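You operate a simulated robot arm through the tools that you are given. There is no shell and no other tool.

You run a simulated robot arm. Do the job below in one go: nothing can be reset, and whatever is moved stays where it is left.

TASK
Glue the loose plate rail back on the side table and tap it home.
Fine: brush glue over the middle of the seat between the dowels, brush back in its pot, rail on the dowels, then the mallet; it goes back where it lay. Set down upright: rubber mallet. A coat counts when it lies all over at full strength: go over it till it gets no stronger.

Only the result counts: the job must be done as asked and must still hold three seconds after the hand-in. Knocking over, shifting, dropping, spilling or breaking anything else fails it.

THE ROBOT
A 7-joint arm with a two-finger parallel gripper, fixed in place. Base frame: the origin is on the floor under the middle of its stand, x ahead of it, y to its left, z up; the work surface is at about z = 770. Lengths are in mm, angles in degrees, forces in N, time in s.
With the tool pointing down near the work surface it reaches from about 220 to 680 mm from the base axis. Its first joint turns from -66.0 to 66.0 degrees. Payload 2.4 kg.
Tool frame: the origin (TCP) lies between the finger pads and is the grasp point; the fingertips stand 30 mm ahead of it; z points along the fingers, y is the line along which they close. Largest opening 94 mm; finger width 28, thickness 10; the body of the gripper, 50 by 96 mm, starts 55 mm behind the TCP.
Orientation is that of the tool frame in the base frame, as a unit quaternion [x, y, z, w]. With the fingers straight down and closing along the base's y, the tool's x points along the base's -x, its y along +y and its z along -z.

THE INTERFACE
- The arm moves only by the tool play_rows. Its argument "increments" is a list of rows, each a list of 3 entries, a list of its own where there are three numbers: the finger opening in mm, from 0 to 94, then the shift along the base's x, y, z in mm, then the turn, a rotation vector about the base's x, y, z in rad. In form: [[jaw, [tx, ty, tz], [wx, wy, wz]], ...]. A call has 1 to 20 rows; each row is the pose to reach, as a shift and turn from the pose commanded when the call began. Rows are played at 5 a second. More than 50 mm and 8.6 degrees between two rows, or a gripper value outside its range, and nothing of the call is played. A pose out of reach is approached as far as the arm can. The call stops where the force on the tool passes 40 N (or 10 N more than at its start, if that is more) or the arm is blocked; 0.2 s more then pass. Each finger travels about 153 mm/s and halts on what it meets, pressing with about 30 N; the grip force reading is that of the motor and also rises with nothing between the fingers. The clock runs only during rows and for 0.2 s after the last one: add rows that repeat a pose to give the fingers time. The reply holds the time, the measured pose of the TCP, the force on the tool along the base axes, the opening and the grip force, in the units named above and with some noise, with the torque about the TCP (base axes, N m) and any sound that the robot's microphone picked up, and new pictures: "views" is both (left out), scene, wrist or none.
- Cameras (640 x 400 px; columns grow to the right, rows downward): "scene" is fixed at [34.8, 474.3, 1431.5]; the picture's right is [-0.77, -0.64, 0.00], its down [-0.44, 0.53, -0.72] and it looks along [0.46, -0.56, -0.69] (base axes); focal length 308 px, centre (320, 200). "wrist" rides on the gripper at [76, 14, -102] in the tool frame; the picture's right is [-0.18, 0.98, 0.00], its down [-0.75, -0.14, -0.64] and it looks along [-0.63, -0.12, 0.77] (tool axes); focal length 243 px, centre (320, 200). There is no depth. A picture from a camera that has moved, and an enlarged one, comes with that camera's place and axes in the base frame and with its lens.
- zoom(camera, box): a new picture of the part [left, top, right, bottom] of that camera's present view, enlarged. No time passes.
- close_job(): hands the job in; it is judged then, once.

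Places have to be worked out from the pictures, the camera data and where the tool is seen. Open the gripper and draw the arm clear of the work before you hand the job in, unless the task says otherwise.

The tools are called as name(argument=value, ...) on one line, values as JSON. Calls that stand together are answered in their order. play_rows: Moves the arm, as the interface text tells. Its arguments: {"type":"object","properties":{"increments":{"type":"array","items":{"type":"array"}},"views":{"type":"string","enum":["both","scene","wrist","none"]}},"required":["increments"]} The other tools are called the same way: zoom (camera, box) takes an enlarged picture of a part of a camera's view; close_job () hands the job in.

At the start:

```text
clock: 0.0
eef_pos: [329.8, -36.6, 1153.0]
tcp_rot: [0.0, 1.0, 0.0, 0.0]
wrist_force: [-0.2, -0.3, 0.5]
torque: [0.01, -0.01, -0.02]
opening: 94.0
finger_force: 0.0
```

scene: 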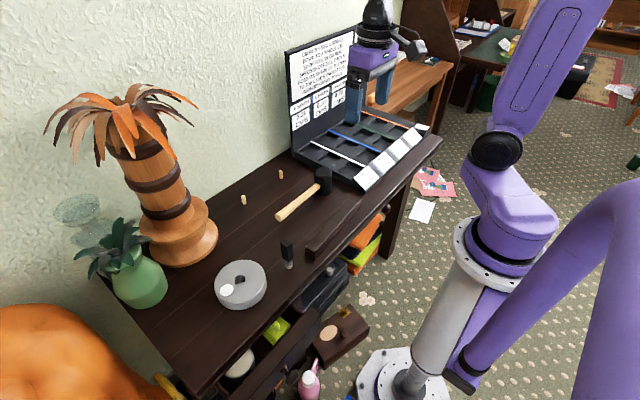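
wrist: 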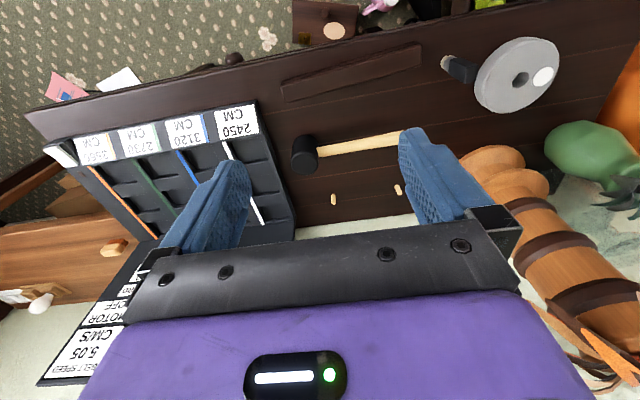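

I start by looking closely at the scene: the table with two dowels, mallet, rail, brush and the glue pot. I zoom in on each.

zoom(camera="scene", box=[200, 140, 360, 240])

zoom(camera="scene", box=[200, 220, 360, 320])

zoom(camera="wrist", box=[260, 30, 580, 230])

zoom(camera="scene", box=[270, 10, 450, 200])

```text
4.00 times, centred on (280, 190) of scene
camera zoom: at [34.8, 474.3, 1431.5], right [-0.77, -0.64, 0.0], down [-0.44, 0.53, -0.72], along [0.46, -0.56, -0.69], focal length 1231 px, centre (480, 240)
```

zoom: 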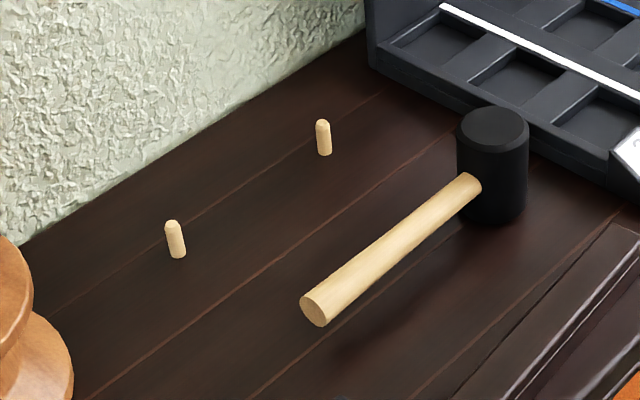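

```text
4.00 times, centred on (280, 270) of scene
camera zoom: at [34.8, 474.3, 1431.5], right [-0.77, -0.64, 0.0], down [-0.44, 0.53, -0.72], along [0.46, -0.56, -0.69], focal length 1231 px, centre (480, -80)
```

zoom: 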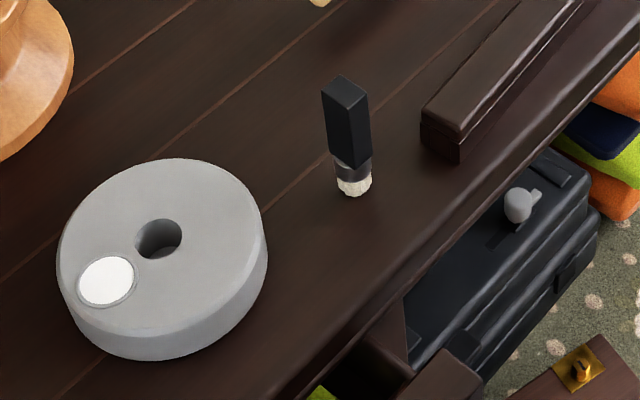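

```text
2.00 times, centred on (420, 130) of wrist
camera zoom: at [252.1, -20.9, 1255.5], right [0.18, 0.98, 0.0], down [0.75, -0.14, 0.64], along [0.63, -0.12, -0.77], focal length 485 px, centre (120, 340)
```

zoom: 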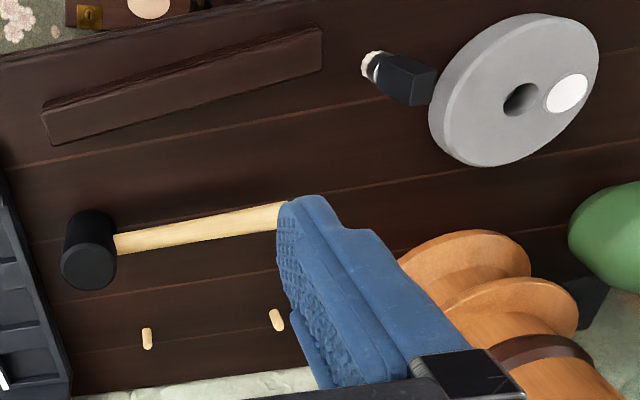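

```text
2.11 times, centred on (360, 105) of scene
camera zoom: at [34.8, 474.3, 1431.5], right [-0.77, -0.64, 0.0], down [-0.44, 0.53, -0.72], along [0.46, -0.56, -0.69], focal length 648 px, centre (236, 400)
```

zoom: 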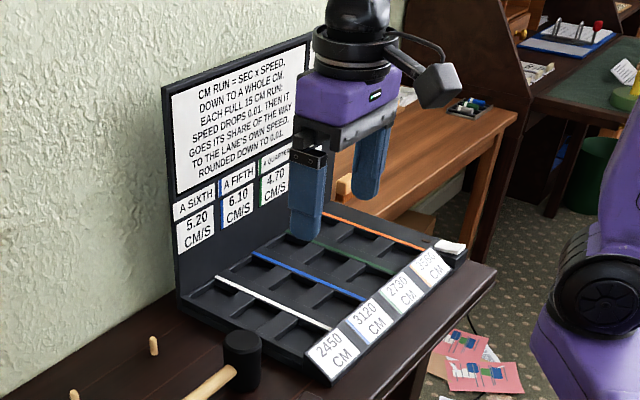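

The brush stands on its bristles around (378,178), the grey disc pot around (417,292), dowels around (642,100) and (642,-59), rail near (366,9). I move the wrist camera to look at the brush and pot up close.

play_rows(increments=[[94, [-13, 42, -20], [0, 0, 0]], [94, [-26, 84, -40], [0, 0, 0]], [94, [-39, 126, -60], [0, 0, 0]], [94, [-52, 168, -80], [0, 0, 0]], [94, [-65, 210, -100], [0, 0, 0]], [94, [-78, 250, -125], [0, 0, 0]], [94, [-90, 290, -145], [0, 0, 0]], [94, [-90, 290, -145], [0, 0, 0]]], views="both")

```text
clock: 1.8
eef_pos: [239.1, 254.0, 1006.2]
tcp_rot: [0.0, 1.0, 0.001, 0.0]
wrist_force: [0.0, 0.2, 0.4]
torque: [-0.05, 0.02, 0.0]
opening: 94.2
finger_force: 0.0
camera wrist: at [161.7, 269.9, 1109.2], right [0.18, 0.98, 0.0], down [0.75, -0.14, 0.64], along [0.63, -0.12, -0.77], focal length 243 px, centre (320, 200)
```

scene: 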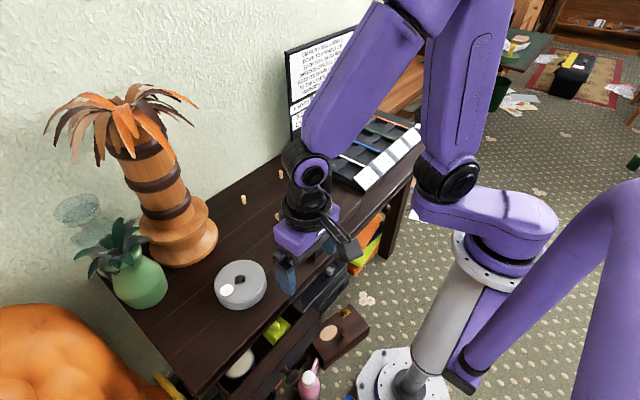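
wrist: 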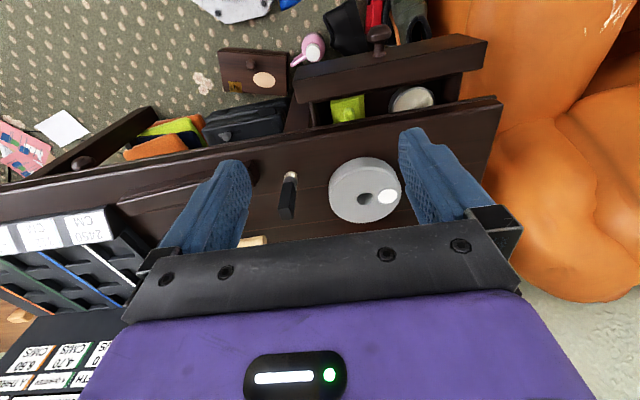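

zoom(camera="wrist", box=[240, 140, 420, 250])

zoom(camera="scene", box=[205, 240, 305, 320])

```text
3.56 times, centred on (330, 195) of wrist
camera zoom: at [161.7, 269.9, 1109.2], right [0.18, 0.98, 0.0], down [0.75, -0.14, 0.64], along [0.63, -0.12, -0.77], focal length 863 px, centre (284, 218)
```

zoom: 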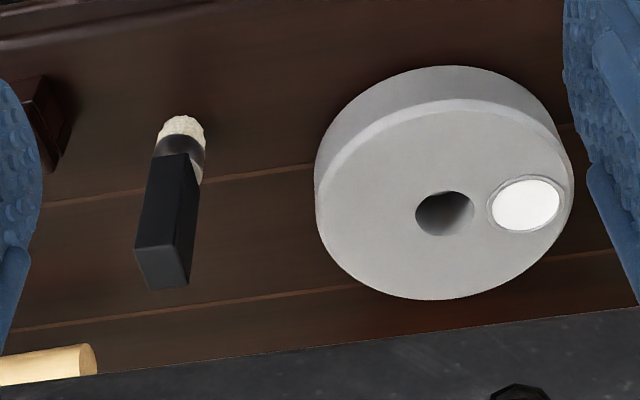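

```text
5.00 times, centred on (255, 280) of scene
camera zoom: at [34.8, 474.4, 1431.5], right [-0.77, -0.64, 0.0], down [-0.44, 0.53, -0.72], along [0.46, -0.56, -0.69], focal length 1538 px, centre (645, -200)
```

zoom: 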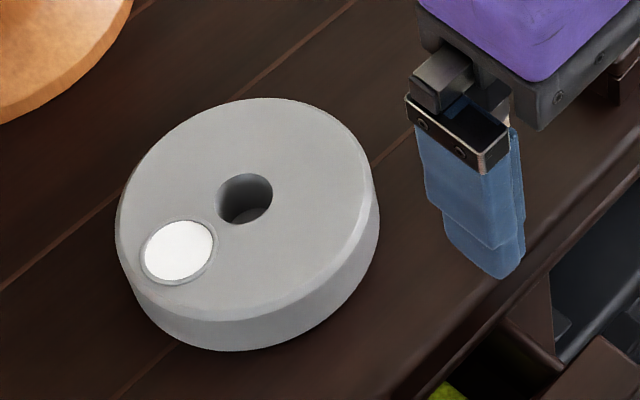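

The pot is a grey disc: a central hole (brush socket, ~27 mm) and a white glue well toward +y. Next I look at the rail from above.

play_rows(increments=[[94, [13, -42, 4], [0, 0, 0]], [94, [26, -84, 4], [0, 0, 0]], [94, [39, -126, 4], [0, 0, 0]], [94, [52, -168, 0], [0, 0, 0]], [94, [65, -210, 0], [0, 0, 0]], [94, [80, -254, 0], [0, 0, 0]], [94, [80, -254, 0], [0, 0, 0]]], views="wrist")

```text
clock: 3.4
eef_pos: [320.7, 1.4, 1008.3]
tcp_rot: [0.0, 1.0, 0.0, -0.001]
wrist_force: [0.3, -0.5, 0.5]
torque: [-0.01, -0.04, -0.02]
opening: 94.0
finger_force: 0.0
camera wrist: at [243.6, 15.8, 1110.3], right [0.18, 0.98, 0.0], down [0.75, -0.14, 0.64], along [0.63, -0.12, -0.77], focal length 243 px, centre (320, 200)
```

wrist: 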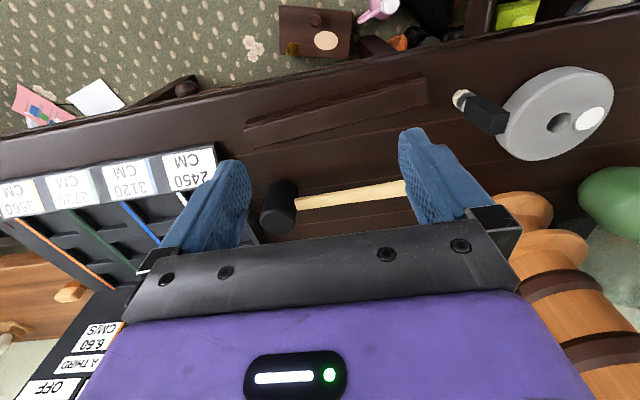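

zoom(camera="wrist", box=[230, 60, 440, 170])

zoom(camera="wrist", box=[230, 150, 430, 250])

zoom(camera="scene", box=[290, 180, 400, 270])

```text
3.05 times, centred on (335, 115) of wrist
camera zoom: at [243.6, 15.8, 1110.3], right [0.18, 0.98, 0.0], down [0.75, -0.14, 0.64], along [0.63, -0.12, -0.77], focal length 739 px, centre (274, 459)
```

zoom: 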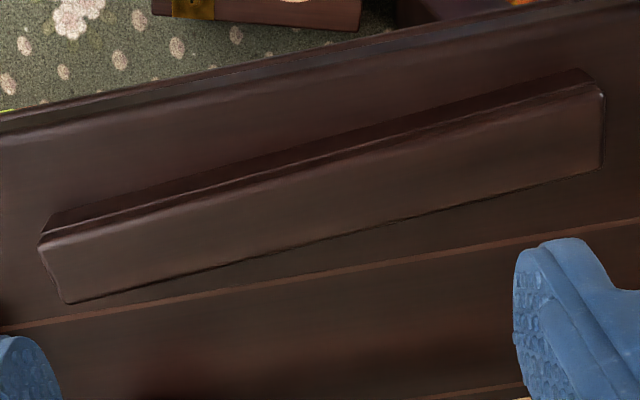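

```text
3.20 times, centred on (330, 200) of wrist
camera zoom: at [243.6, 15.8, 1110.3], right [0.18, 0.98, 0.0], down [0.75, -0.14, 0.64], along [0.63, -0.12, -0.77], focal length 776 px, centre (288, 200)
```

zoom: 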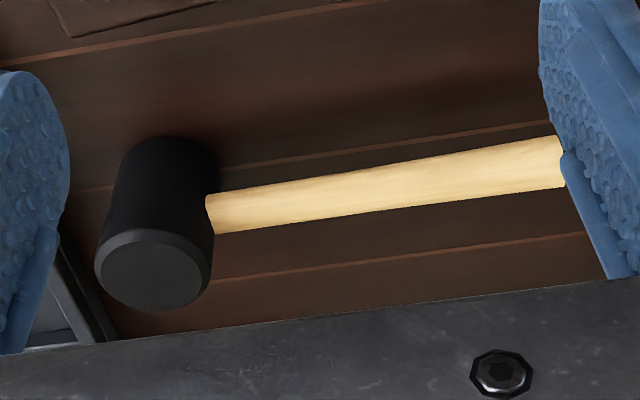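

```text
4.44 times, centred on (345, 225) of scene
camera zoom: at [34.8, 474.3, 1431.5], right [-0.77, -0.64, 0.0], down [-0.44, 0.53, -0.72], along [0.46, -0.56, -0.69], focal length 1368 px, centre (209, 89)
```

zoom: 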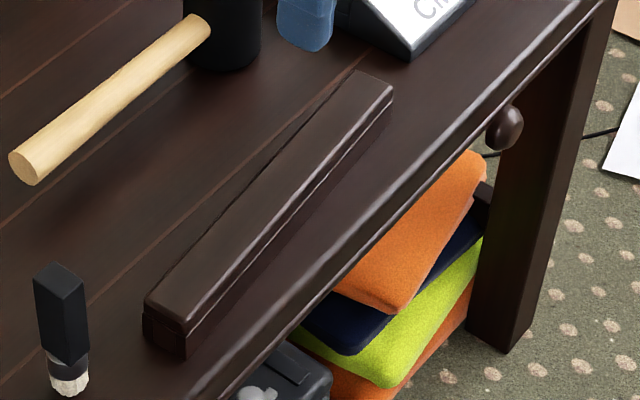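

The rail's centre is about (362,7), top at z≈805, turned about 4.4° from the y axis, with its moulded side to the front (-x). Now I look closely at the seat and the dowels.

play_rows(increments=[[94, [40, 5, 0], [0, 0, 0]], [94, [80, 10, 0], [0, 0, 0]], [94, [120, 15, 0], [0, 0, 0]], [94, [130, 18, -20], [0, 0, 0]], [94, [130, 18, -20], [0, 0, 0]]], views="both")

```text
clock: 4.6
eef_pos: [451.5, 18.3, 987.4]
tcp_rot: [0.0, 1.0, 0.0, 0.0]
wrist_force: [-0.7, -0.2, -0.1]
torque: [0.02, 0.0, -0.03]
opening: 94.0
finger_force: 0.0
camera wrist: at [373.1, 32.9, 1090.7], right [0.18, 0.98, 0.0], down [0.75, -0.14, 0.64], along [0.63, -0.12, -0.77], focal length 243 px, centre (320, 200)
```

scene: 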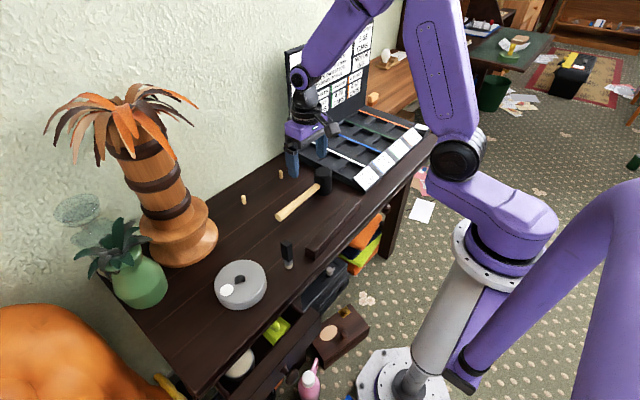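
wrist: 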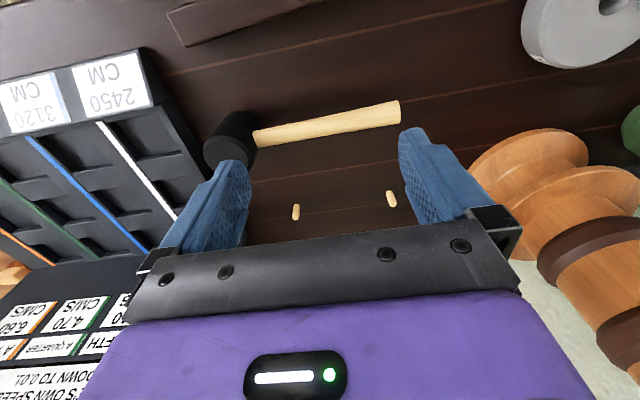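

zoom(camera="wrist", box=[240, 150, 420, 250])

zoom(camera="wrist", box=[200, 80, 420, 180])

zoom(camera="scene", box=[230, 150, 340, 230])

```text
3.56 times, centred on (330, 200) of wrist
camera zoom: at [373.1, 32.9, 1090.7], right [0.18, 0.98, 0.0], down [0.75, -0.14, 0.64], along [0.63, -0.12, -0.77], focal length 863 px, centre (284, 200)
```

zoom: 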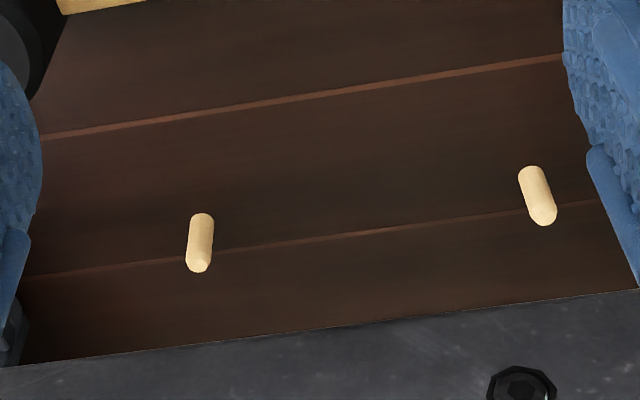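

```text
2.91 times, centred on (310, 130) of wrist
camera zoom: at [373.1, 32.9, 1090.7], right [0.18, 0.98, 0.0], down [0.75, -0.14, 0.64], along [0.63, -0.12, -0.77], focal length 706 px, centre (349, 404)
```

zoom: 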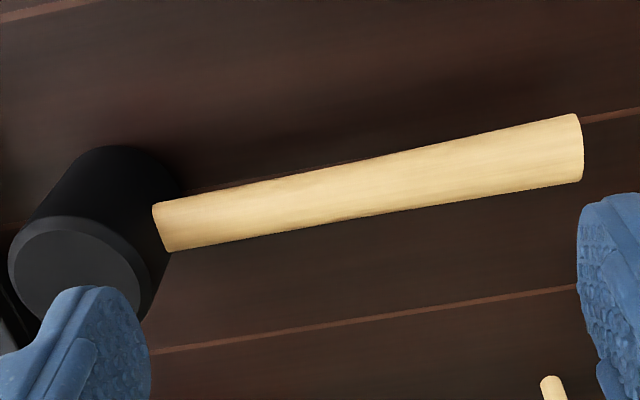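

```text
5.00 times, centred on (285, 190) of scene
camera zoom: at [34.8, 474.3, 1431.5], right [-0.77, -0.64, 0.0], down [-0.44, 0.53, -0.72], along [0.46, -0.56, -0.69], focal length 1538 px, centre (495, 250)
```

zoom: 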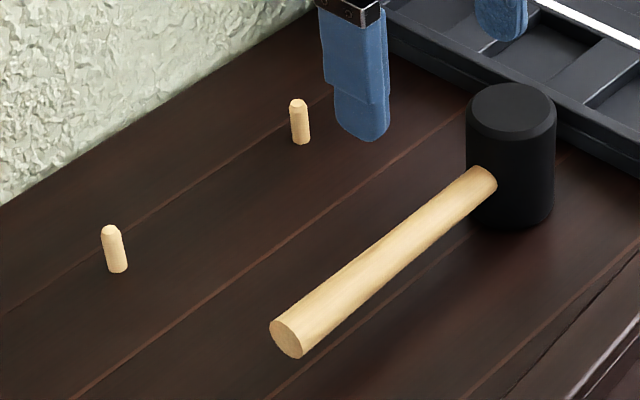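

Dowels are at about (640,-58.5) and (640,98.5), tops at z≈804; no outline is marked on the seat. Next I take a close look at the brush for its exact place and yaw.

play_rows(increments=[[94, [-28, 30, 0], [0, 0, 0]], [94, [-56, 60, 0], [0, 0, 0]], [94, [-84, 90, 0], [0, 0, 0]], [94, [-112, 120, -20], [0, 0, 0]], [94, [-140, 150, -50], [0, 0, 0]], [94, [-152, 162, -67], [0, 0, 0]], [94, [-152, 162, -67], [0, 0, 0]]], views="wrist")

zoom(camera="wrist", box=[280, 110, 400, 210])

zoom(camera="scene", box=[260, 230, 324, 280])

```text
refused: row 5 steps farther than a row can; nothing moved
```

```text
4.00 times, centred on (340, 160) of wrist
camera zoom: at [373.1, 32.9, 1090.7], right [0.18, 0.98, 0.0], down [0.75, -0.14, 0.64], along [0.63, -0.12, -0.77], focal length 970 px, centre (240, 360)
```

zoom: 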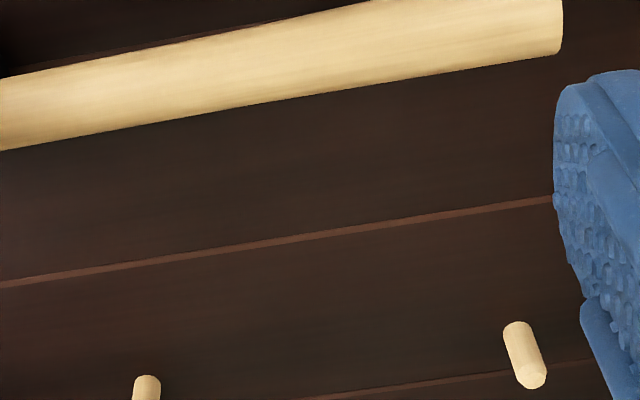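

```text
8.00 times, centred on (292, 255) of scene
camera zoom: at [34.8, 474.3, 1431.5], right [-0.77, -0.64, 0.0], down [-0.44, 0.53, -0.72], along [0.46, -0.56, -0.69], focal length 2462 px, centre (544, -240)
```

zoom: 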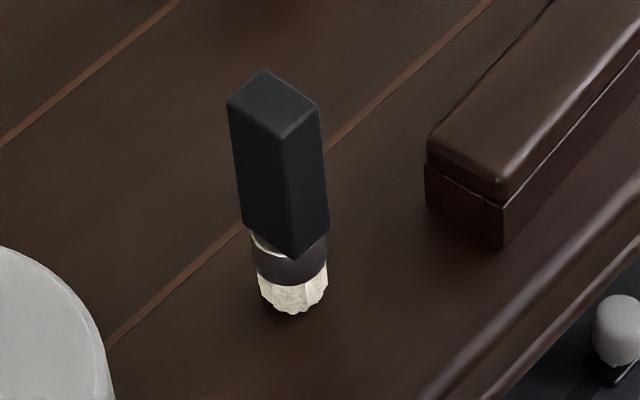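

One step was slightly too long, so I replay the move with shorter steps.

play_rows(increments=[[94, [-28, 30, 0], [0, 0, 0]], [94, [-56, 60, -5], [0, 0, 0]], [94, [-84, 90, -15], [0, 0, 0]], [94, [-112, 120, -30], [0, 0, 0]], [94, [-140, 150, -50], [0, 0, 0]], [94, [-152, 162, -67], [0, 0, 0]], [94, [-152, 162, -67], [0, 0, 0]]], views="wrist")

zoom(camera="wrist", box=[270, 100, 398, 180])

```text
clock: 6.2
eef_pos: [297.6, 179.7, 920.4]
tcp_rot: [0.0, 1.0, 0.0, 0.0]
wrist_force: [0.4, 0.8, 0.1]
torque: [0.03, -0.01, -0.01]
opening: 94.0
finger_force: 0.0
camera wrist: at [220.6, 194.5, 1023.5], right [0.18, 0.98, 0.0], down [0.75, -0.14, 0.64], along [0.63, -0.12, -0.77], focal length 243 px, centre (320, 200)
```

wrist: 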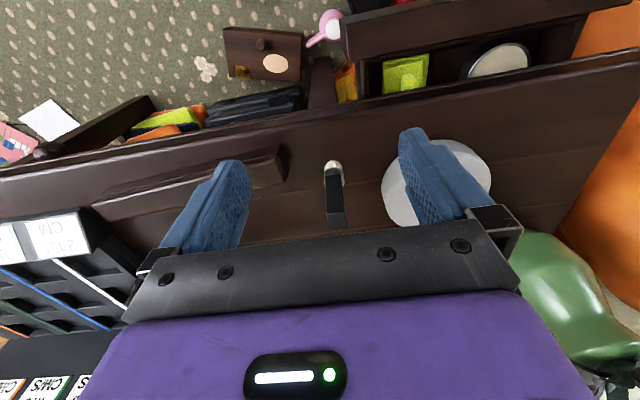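

```text
5.00 times, centred on (334, 140) of wrist
camera zoom: at [220.6, 194.5, 1023.5], right [0.18, 0.98, 0.0], down [0.75, -0.14, 0.64], along [0.63, -0.12, -0.77], focal length 1213 px, centre (250, 500)
```

zoom: 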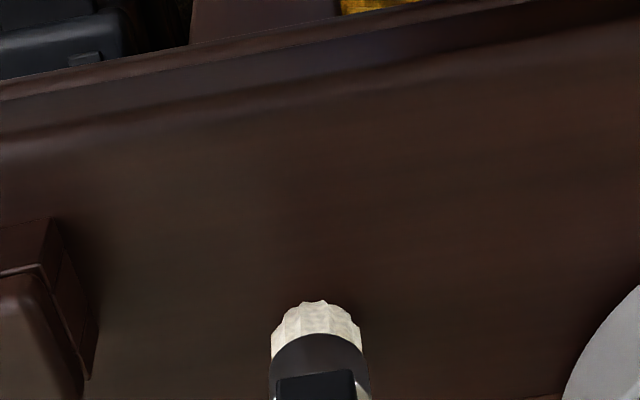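

zoom(camera="wrist", box=[280, 155, 392, 225])

zoom(camera="wrist", box=[240, 120, 400, 220])

```text
5.71 times, centred on (336, 190) of wrist
camera zoom: at [220.6, 194.5, 1023.5], right [0.18, 0.98, 0.0], down [0.75, -0.14, 0.64], along [0.63, -0.12, -0.77], focal length 1386 px, centre (229, 257)
```

zoom: 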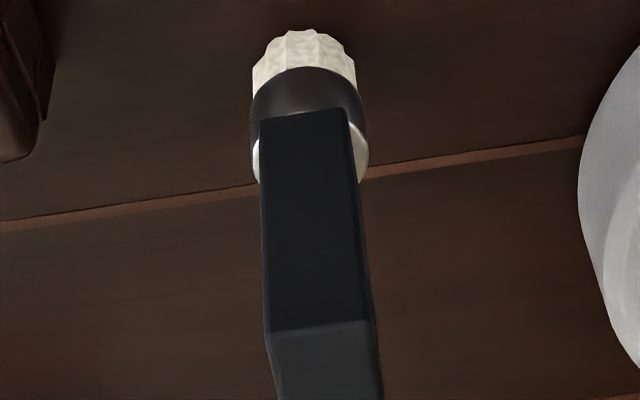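

```text
4.00 times, centred on (320, 170) of wrist
camera zoom: at [220.6, 194.5, 1023.5], right [0.18, 0.98, 0.0], down [0.75, -0.14, 0.64], along [0.63, -0.12, -0.77], focal length 970 px, centre (320, 320)
```

zoom: 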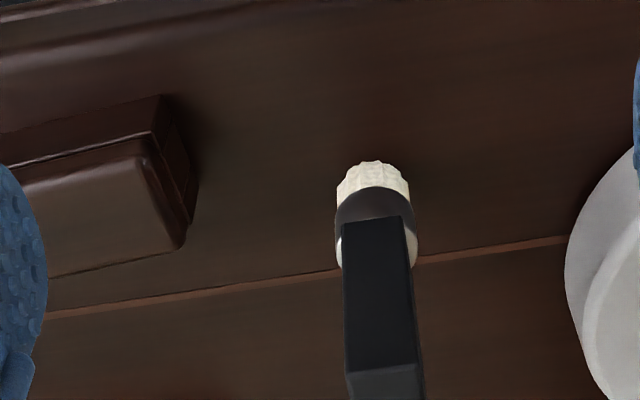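

The brush handle is square, aligned with the axes, and centred near (381,180) with its top at z≈860. I go above it with a 50 mm opening and check.

play_rows(increments=[[60, [28, 0, 0], [0, 0, 0]], [50, [56, 0, 0], [0, 0, 0]], [50, [83, 0, 0], [0, 0, 0]], [50, [83, 0, -15], [0, 0, 0]], [50, [83, 0, -15], [0, 0, 0]]], views="both")

zoom(camera="scene", box=[244, 215, 324, 275])

zoom(camera="wrist", box=[240, 120, 400, 220])

```text
clock: 7.4
eef_pos: [380.8, 180.1, 904.4]
tcp_rot: [0.001, 1.0, 0.0, 0.0]
wrist_force: [0.7, 1.8, -0.2]
torque: [0.01, 0.05, -0.01]
opening: 50.0
finger_force: 0.1
camera wrist: at [303.5, 195.6, 1007.7], right [0.18, 0.98, 0.0], down [0.75, -0.14, 0.64], along [0.63, -0.12, -0.77], focal length 243 px, centre (320, 200)
```

scene: 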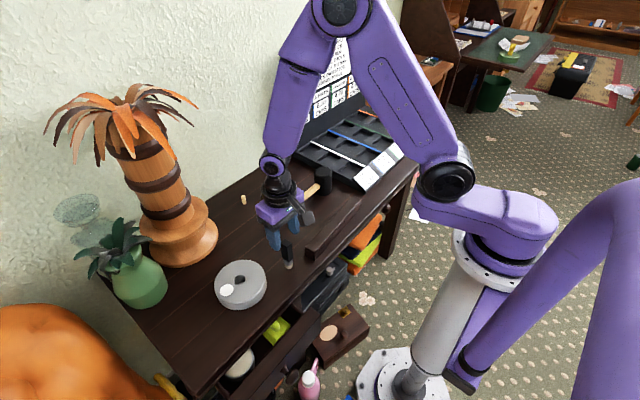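
wrist: 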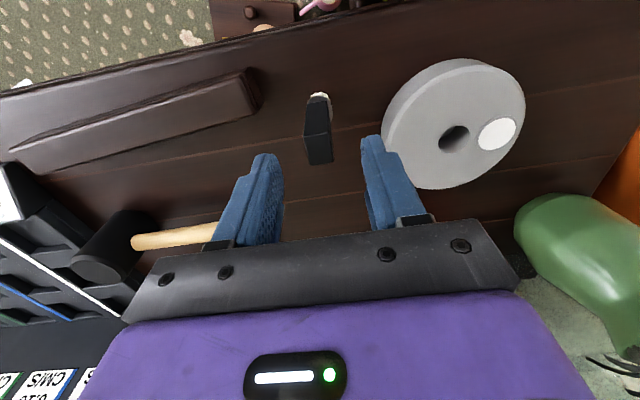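

```text
6.67 times, centred on (284, 245) of scene
camera zoom: at [34.8, 474.3, 1431.5], right [-0.77, -0.64, 0.0], down [-0.44, 0.53, -0.72], along [0.46, -0.56, -0.69], focal length 2051 px, centre (560, -100)
```

zoom: 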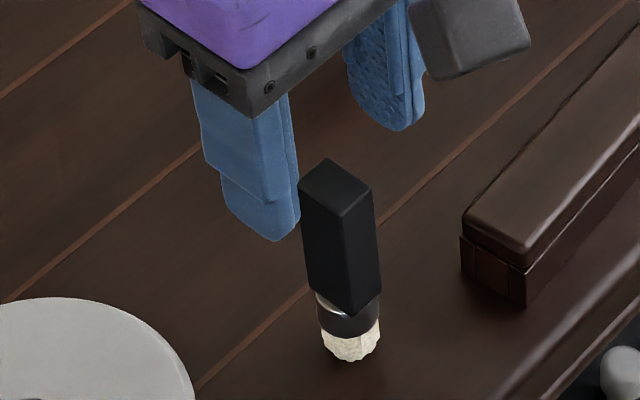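

```text
4.00 times, centred on (320, 170) of wrist
camera zoom: at [303.5, 195.6, 1007.7], right [0.18, 0.98, 0.0], down [0.75, -0.14, 0.64], along [0.63, -0.12, -0.77], focal length 970 px, centre (320, 320)
```

zoom: 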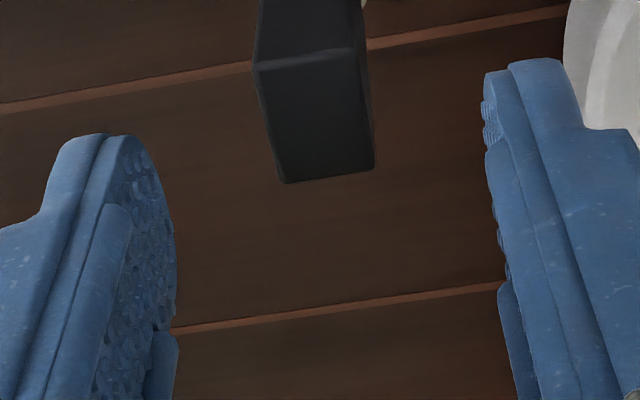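

The handle's top face comes out at (381.2,180.3), about 22 × 17 mm, so I'm centred. I descend to z≈842 and close on it.

play_rows(increments=[[50, [0, 0, -20], [0, 0, 0]], [50, [0, 0, -40], [0, 0, 0]], [50, [0, 0, -55], [0, 0, 0]], [50, [0, 0, -62], [0, 0, 0]], [35, [0, 0, -62], [0, 0, 0]], [20, [0, 0, -62], [0, 0, 0]], [10, [0, 0, -62], [0, 0, 0]], [10, [0, 0, -62], [0, 0, 0]], [10, [0, 0, -62], [0, 0, 0]]], views="wrist")

zoom(camera="scene", box=[244, 215, 324, 275])

```text
clock: 9.4
eef_pos: [381.3, 179.4, 843.6]
tcp_rot: [0.0, 1.0, 0.0, 0.0]
wrist_force: [0.1, -0.1, -0.5]
torque: [-0.01, 0.0, -0.01]
opening: 20.2
finger_force: 30.0
camera wrist: at [303.3, 195.1, 946.2], right [0.18, 0.98, 0.0], down [0.75, -0.14, 0.64], along [0.63, -0.12, -0.77], focal length 243 px, centre (320, 200)
```

wrist: 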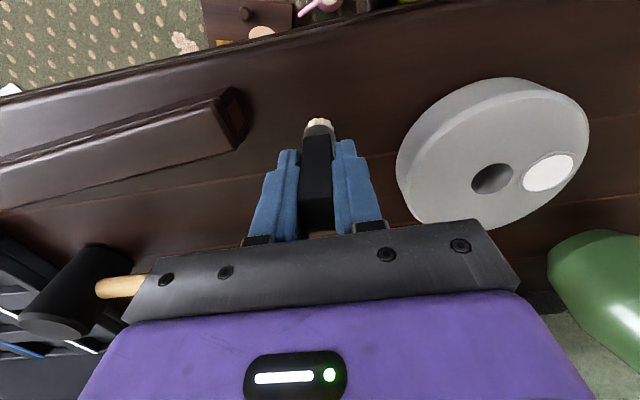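

```text
6.67 times, centred on (284, 245) of scene
camera zoom: at [34.8, 474.3, 1431.5], right [-0.77, -0.64, 0.0], down [-0.44, 0.53, -0.72], along [0.46, -0.56, -0.69], focal length 2051 px, centre (560, -100)
```

zoom: 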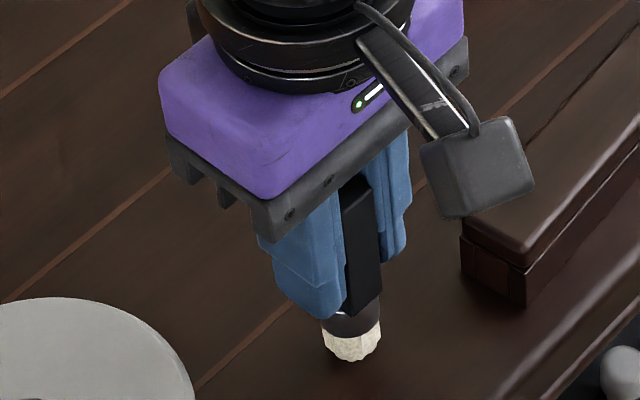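

The brush is gripped (opening 20.2 mm). I zoom in on the pot from here to fix the positions of the hole and the glue well.

zoom(camera="wrist", box=[384, 70, 608, 230])

zoom(camera="wrist", box=[270, 100, 366, 160])

zoom(camera="scene", box=[200, 250, 280, 320])

```text
2.50 times, centred on (496, 150) of wrist
camera zoom: at [303.3, 195.1, 946.2], right [0.18, 0.98, 0.0], down [0.75, -0.14, 0.64], along [0.63, -0.12, -0.77], focal length 606 px, centre (-120, 325)
```

zoom: 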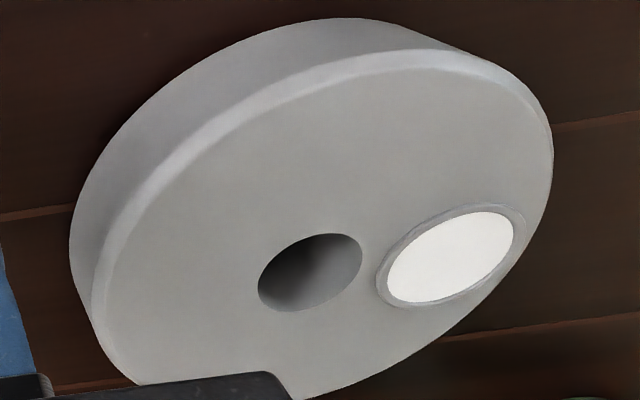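

```text
6.67 times, centred on (318, 130) of wrist
camera zoom: at [303.3, 195.1, 946.2], right [0.18, 0.98, 0.0], down [0.75, -0.14, 0.64], along [0.63, -0.12, -0.77], focal length 1618 px, centre (333, 667)
```

zoom: 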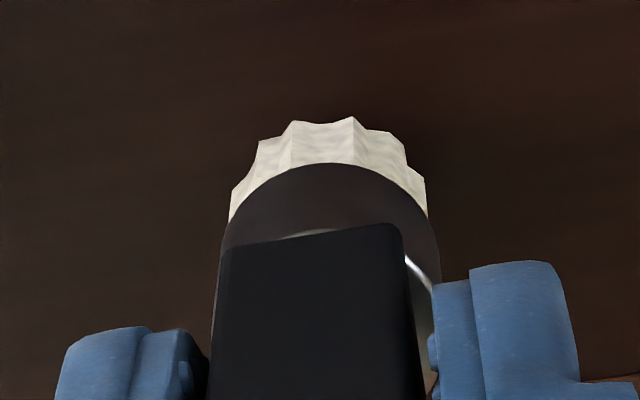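

```text
5.71 times, centred on (240, 285) of scene
camera zoom: at [34.8, 474.3, 1431.5], right [-0.77, -0.64, 0.0], down [-0.44, 0.53, -0.72], along [0.46, -0.56, -0.69], focal length 1758 px, centre (777, -286)
```

zoom: 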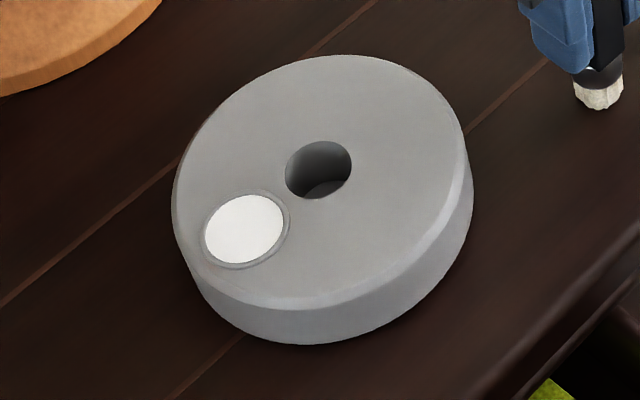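

I measure the disc's height by zooming in on its side wall.

zoom(camera="wrist", box=[392, 80, 488, 140])

zoom(camera="scene", box=[220, 280, 268, 316])

zoom(camera="scene", box=[212, 258, 260, 298])

```text
6.67 times, centred on (440, 110) of wrist
camera zoom: at [303.3, 195.1, 946.2], right [0.18, 0.98, 0.0], down [0.75, -0.14, 0.64], along [0.63, -0.12, -0.77], focal length 1618 px, centre (-480, 800)
```

zoom: 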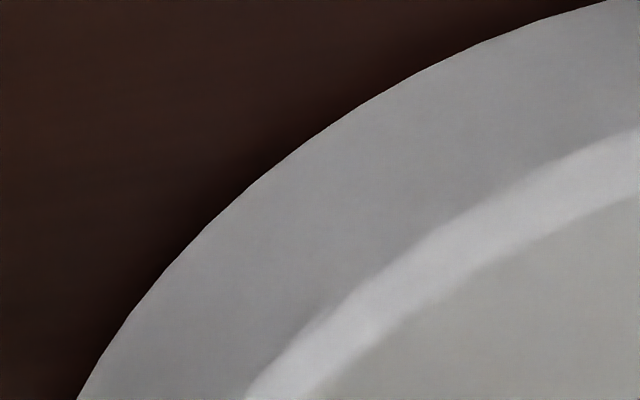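

```text
11.11 times, centred on (244, 298) of scene
camera zoom: at [34.8, 474.3, 1431.5], right [-0.77, -0.64, 0.0], down [-0.44, 0.53, -0.72], along [0.46, -0.56, -0.69], focal length 3419 px, centre (1164, -889)
```

zoom: 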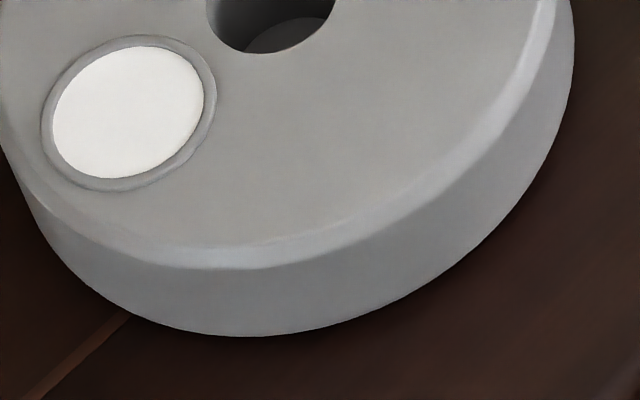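

```text
10.00 times, centred on (236, 278) of scene
camera zoom: at [34.8, 474.3, 1431.5], right [-0.77, -0.64, 0.0], down [-0.44, 0.53, -0.72], along [0.46, -0.56, -0.69], focal length 3077 px, centre (1160, -580)
```

zoom: 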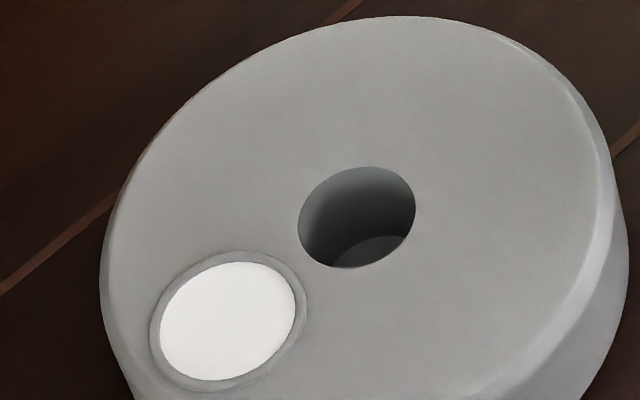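

Wrist data put the disc centre at about (424,297), its top at z≈800, and the glue well about 37 mm further in +y at (425.5,334). I lift the brush and carry it above the well.

play_rows(increments=[[10, [0, 0, 30], [0, 0, 0]], [10, [0, 0, 70], [0, 0, 0]], [10, [5, 20, 85], [0, 0, 0]], [10, [18, 62, 85], [0, 0, 0]], [10, [32, 108, 85], [0, 0, 0]], [10, [44, 150, 85], [0, 0, 0]], [10, [44, 154, 70], [0, 0, 0]], [10, [44, 154, 50], [0, 0, 0]], [10, [44, 154, 50], [0, 0, 0]]], views="both")

zoom(camera="scene", box=[196, 230, 276, 310])

zoom(camera="wrist", box=[220, 80, 412, 200])

```text
clock: 11.4
eef_pos: [425.1, 335.5, 894.1]
tcp_rot: [0.0, 1.0, -0.001, 0.0]
wrist_force: [-0.7, 0.8, -0.7]
torque: [0.03, -0.02, -0.03]
opening: 20.2
finger_force: 30.0
camera wrist: at [346.7, 349.8, 996.4], right [0.18, 0.98, 0.0], down [0.75, -0.14, 0.64], along [0.63, -0.12, -0.77], focal length 243 px, centre (320, 200)
```

scene: 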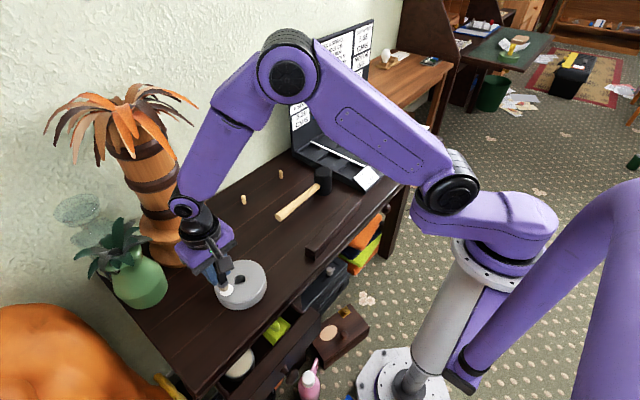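
wrist: 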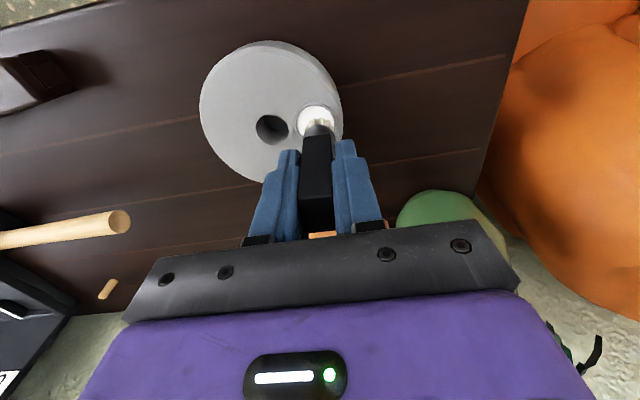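

```text
5.00 times, centred on (236, 270) of scene
camera zoom: at [34.8, 474.3, 1431.5], right [-0.77, -0.64, 0.0], down [-0.44, 0.53, -0.72], along [0.46, -0.56, -0.69], focal length 1538 px, centre (740, -150)
```

zoom: 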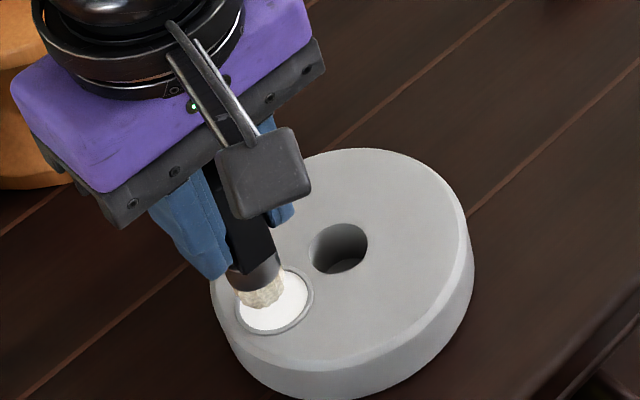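

```text
3.33 times, centred on (316, 140) of wrist
camera zoom: at [346.7, 349.8, 996.4], right [0.18, 0.98, 0.0], down [0.75, -0.14, 0.64], along [0.63, -0.12, -0.77], focal length 809 px, centre (333, 400)
```

zoom: 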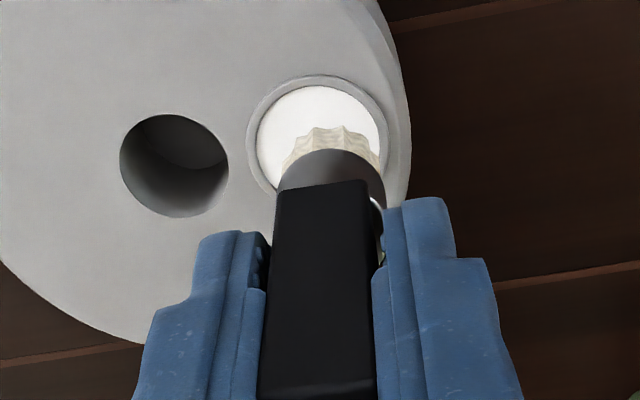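

From this view the well centre is at (423.5,332) and the hole at (423.5,295.5). I shift by (-1.5,-3) and lower toward the glue, watching the force.

play_rows(increments=[[10, [-1.5, -3, 0], [0, 0, 0]], [10, [-1.5, -3, -6], [0, 0, 0]], [10, [-1.5, -3, -12], [0, 0, 0]], [10, [-1.5, -3, -16], [0, 0, 0]], [10, [-1.5, -3, -16], [0, 0, 0]]], views="wrist")

zoom(camera="wrist", box=[250, 80, 378, 160])

zoom(camera="scene", box=[216, 270, 266, 310])

```text
clock: 12.6
eef_pos: [423.0, 332.0, 878.5]
tcp_rot: [0.0, 1.0, 0.001, 0.001]
wrist_force: [-3.2, -4.3, 27.1]
torque: [-0.35, 0.24, 0.05]
opening: 20.2
finger_force: 30.2
camera wrist: at [345.5, 346.4, 981.7], right [0.18, 0.98, 0.0], down [0.75, -0.14, 0.64], along [0.63, -0.12, -0.77], focal length 243 px, centre (320, 200)
```

wrist: 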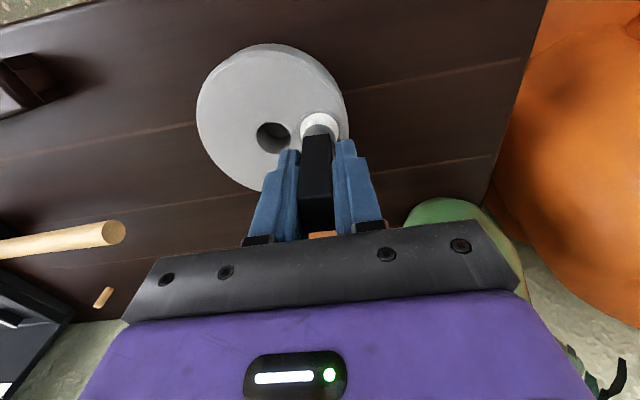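

```text
5.00 times, centred on (314, 120) of wrist
camera zoom: at [345.5, 346.4, 981.7], right [0.18, 0.98, 0.0], down [0.75, -0.14, 0.64], along [0.63, -0.12, -0.77], focal length 1213 px, centre (350, 600)
```

zoom: 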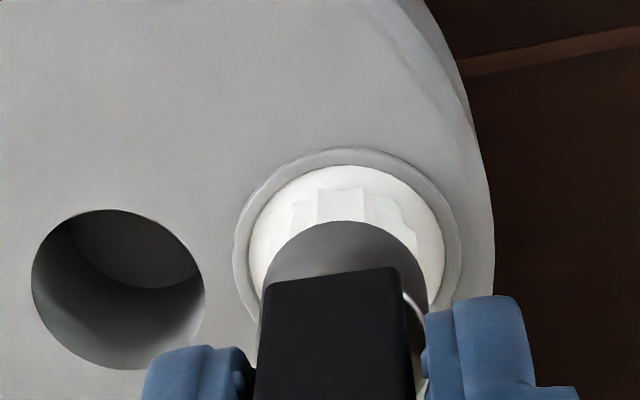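

```text
10.00 times, centred on (241, 290) of scene
camera zoom: at [34.3, 473.9, 1431.6], right [-0.77, -0.64, 0.0], down [-0.44, 0.53, -0.72], along [0.46, -0.56, -0.69], focal length 3077 px, centre (1110, -700)
```

zoom: 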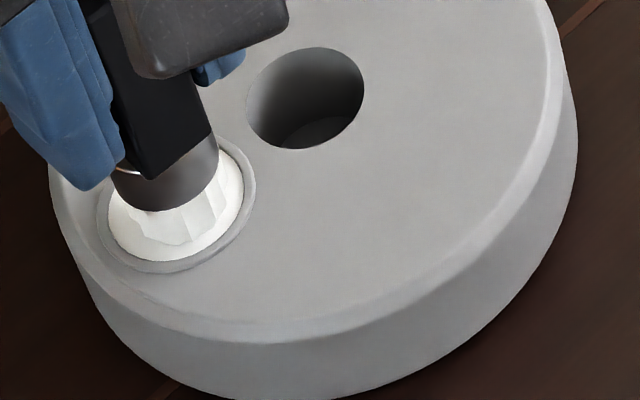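

The bristles touched the glue at about z=805 (27 N) and have turned white, so the brush is loaded. I lift gently and carry it in front of the palm over to the middle of the seat.

play_rows(increments=[[10, [0, 0, 5], [0, 0, 0]], [10, [0, 0, 20], [0, 0, 0]], [10, [0, 0, 55], [0, 0, 0]], [10, [0, -30, 85], [0, 0, 0]], [10, [0, -78, 85], [0, 0, 0]], [10, [0, -126, 85], [0, 0, 0]], [10, [0, -174, 85], [0, 0, 0]], [10, [20, -215, 85], [0, 0, 0]], [10, [50, -245, 85], [0, 0, 0]], [10, [85, -275, 85], [0, 0, 0]], [10, [125, -300, 85], [0, 0, 0]], [10, [170, -310, 75], [0, 0, 0]], [10, [210, -310, 50], [0, 0, 0]], [10, [216.7, -310.4, 20], [0, 0, 0]], [10, [216.7, -310.4, 0], [0, 0, 0]], [10, [216.7, -310.4, -20], [0, 0, 0]], [10, [216.7, -310.4, -20], [0, 0, 0]]], views="both")

zoom(camera="scene", box=[226, 150, 322, 210])

zoom(camera="wrist", box=[240, 80, 400, 180])

```text
clock: 16.2
eef_pos: [640.8, 19.8, 858.6]
tcp_rot: [0.0, 1.0, 0.001, -0.001]
wrist_force: [0.1, 0.0, 0.1]
torque: [0.02, -0.02, 0.0]
opening: 19.9
finger_force: 30.0
camera wrist: at [562.8, 35.6, 961.0], right [0.18, 0.98, 0.0], down [0.75, -0.14, 0.64], along [0.63, -0.12, -0.77], focal length 243 px, centre (320, 200)
```

scene: 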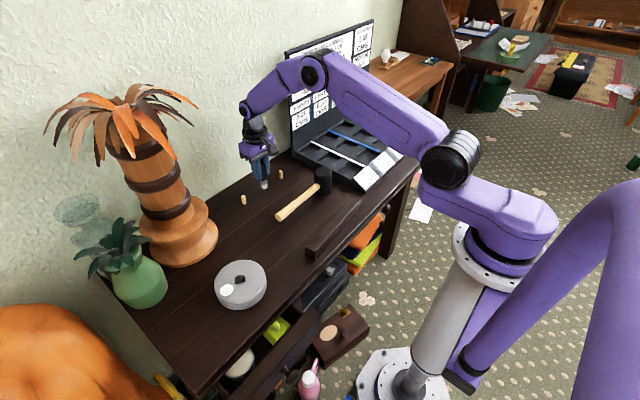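
wrist: 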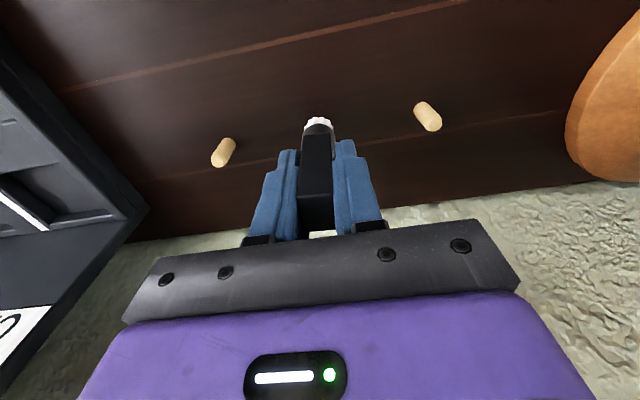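

```text
6.67 times, centred on (274, 180) of scene
camera zoom: at [34.8, 474.3, 1431.5], right [-0.77, -0.64, 0.0], down [-0.44, 0.53, -0.72], along [0.46, -0.56, -0.69], focal length 2051 px, centre (627, 333)
```

zoom: 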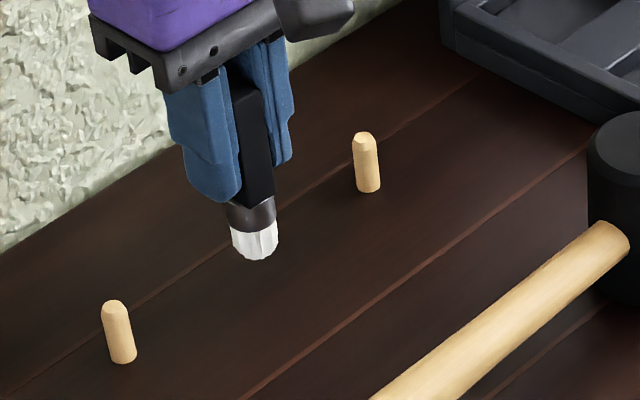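

```text
4.00 times, centred on (320, 130) of wrist
camera zoom: at [562.8, 35.6, 961.0], right [0.18, 0.98, 0.0], down [0.75, -0.14, 0.64], along [0.63, -0.12, -0.77], focal length 970 px, centre (320, 480)
```

zoom: 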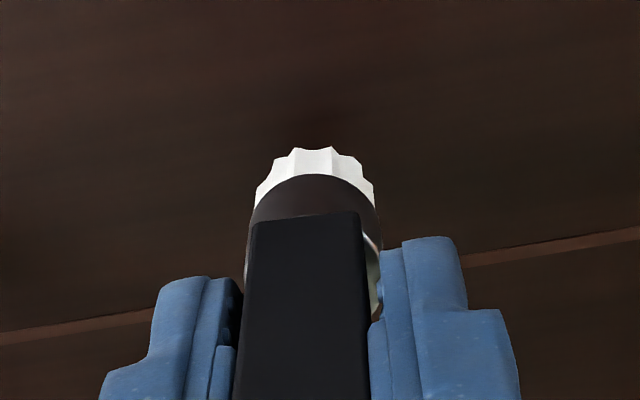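

The brush is held over the seat between the dowels. From this close view I measure the dowels more precisely.

zoom(camera="wrist", box=[190, 125, 254, 175])

zoom(camera="wrist", box=[396, 90, 460, 140])

```text
8.00 times, centred on (222, 150) of wrist
camera zoom: at [562.8, 35.6, 961.0], right [0.18, 0.98, 0.0], down [0.75, -0.14, 0.64], along [0.63, -0.12, -0.77], focal length 1941 px, centre (1104, 600)
```

zoom: 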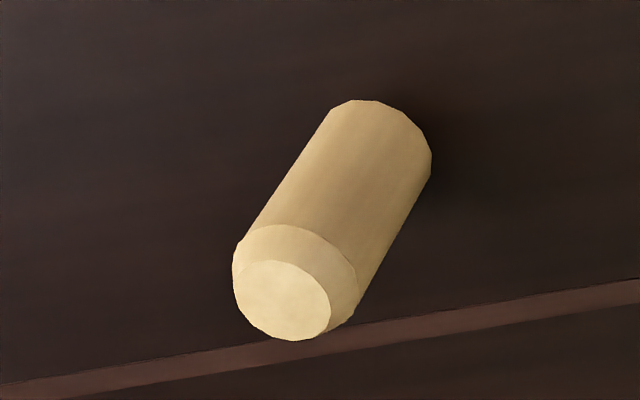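

```text
8.00 times, centred on (428, 115) of wrist
camera zoom: at [562.8, 35.6, 961.0], right [0.18, 0.98, 0.0], down [0.75, -0.14, 0.64], along [0.63, -0.12, -0.77], focal length 1941 px, centre (-544, 880)
```

zoom: 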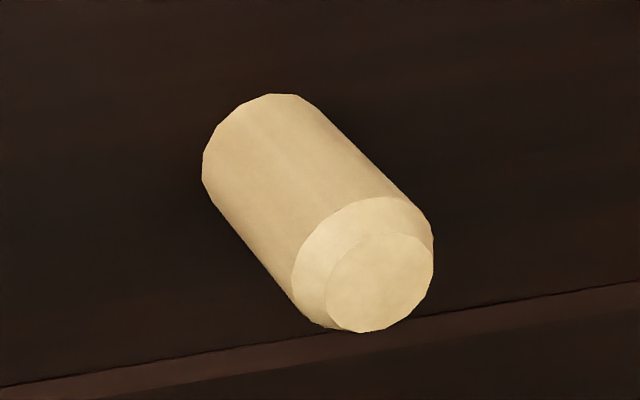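

Dowels refine to (642,-58) and (642,100.3), 12 mm in diameter, so the seat's middle is (642,21). I lower the brush there until it lightly touches.

play_rows(increments=[[10, [2, 1, -6], [0, 0, 0]], [10, [2, 1, -10], [0, 0, 0]], [10, [2, 1, -13], [0, 0, 0]], [10, [2, 1, -13], [0, 0, 0]]], views="none")

zoom(camera="scene", box=[242, 170, 290, 200])

```text
clock: 17.2
eef_pos: [642.1, 21.5, 844.6]
tcp_rot: [-0.001, 1.0, 0.0, 0.0]
wrist_force: [0.5, -0.5, -1.3]
torque: [0.03, 0.02, -0.01]
opening: 20.2
finger_force: 29.6
```

```text
13.33 times, centred on (266, 185) of scene
camera zoom: at [34.8, 474.3, 1431.5], right [-0.77, -0.64, 0.0], down [-0.44, 0.53, -0.72], along [0.46, -0.56, -0.69], focal length 4103 px, centre (1040, 400)
```

zoom: 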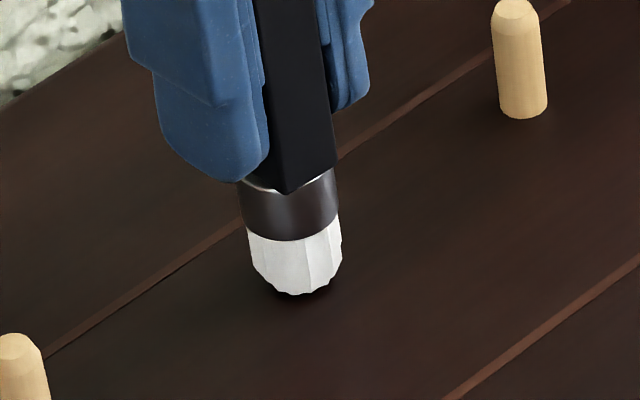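

It is just above contact; I lower another millimetre or so in small steps.

play_rows(increments=[[10, [0, 0, -0.7], [0, 0, 0]], [10, [0, 0, -1.4], [0, 0, 0]], [10, [0, 0, -1.4], [0, 0, 0]]], views="none")

zoom(camera="scene", box=[242, 170, 290, 200])

```text
clock: 18.0
eef_pos: [641.9, 22.4, 844.3]
tcp_rot: [0.0, 1.0, 0.0, 0.0]
wrist_force: [0.5, -0.3, 0.1]
torque: [0.01, -0.01, -0.01]
opening: 20.1
finger_force: 30.1
```

```text
13.33 times, centred on (266, 185) of scene
camera zoom: at [34.8, 474.3, 1431.5], right [-0.77, -0.64, 0.0], down [-0.44, 0.53, -0.72], along [0.46, -0.56, -0.69], focal length 4103 px, centre (1040, 400)
```

zoom: 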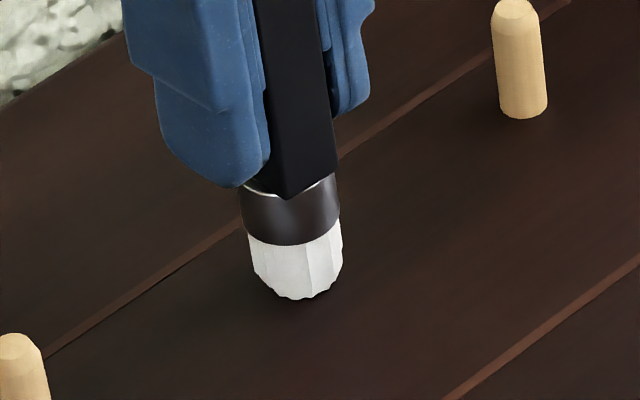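

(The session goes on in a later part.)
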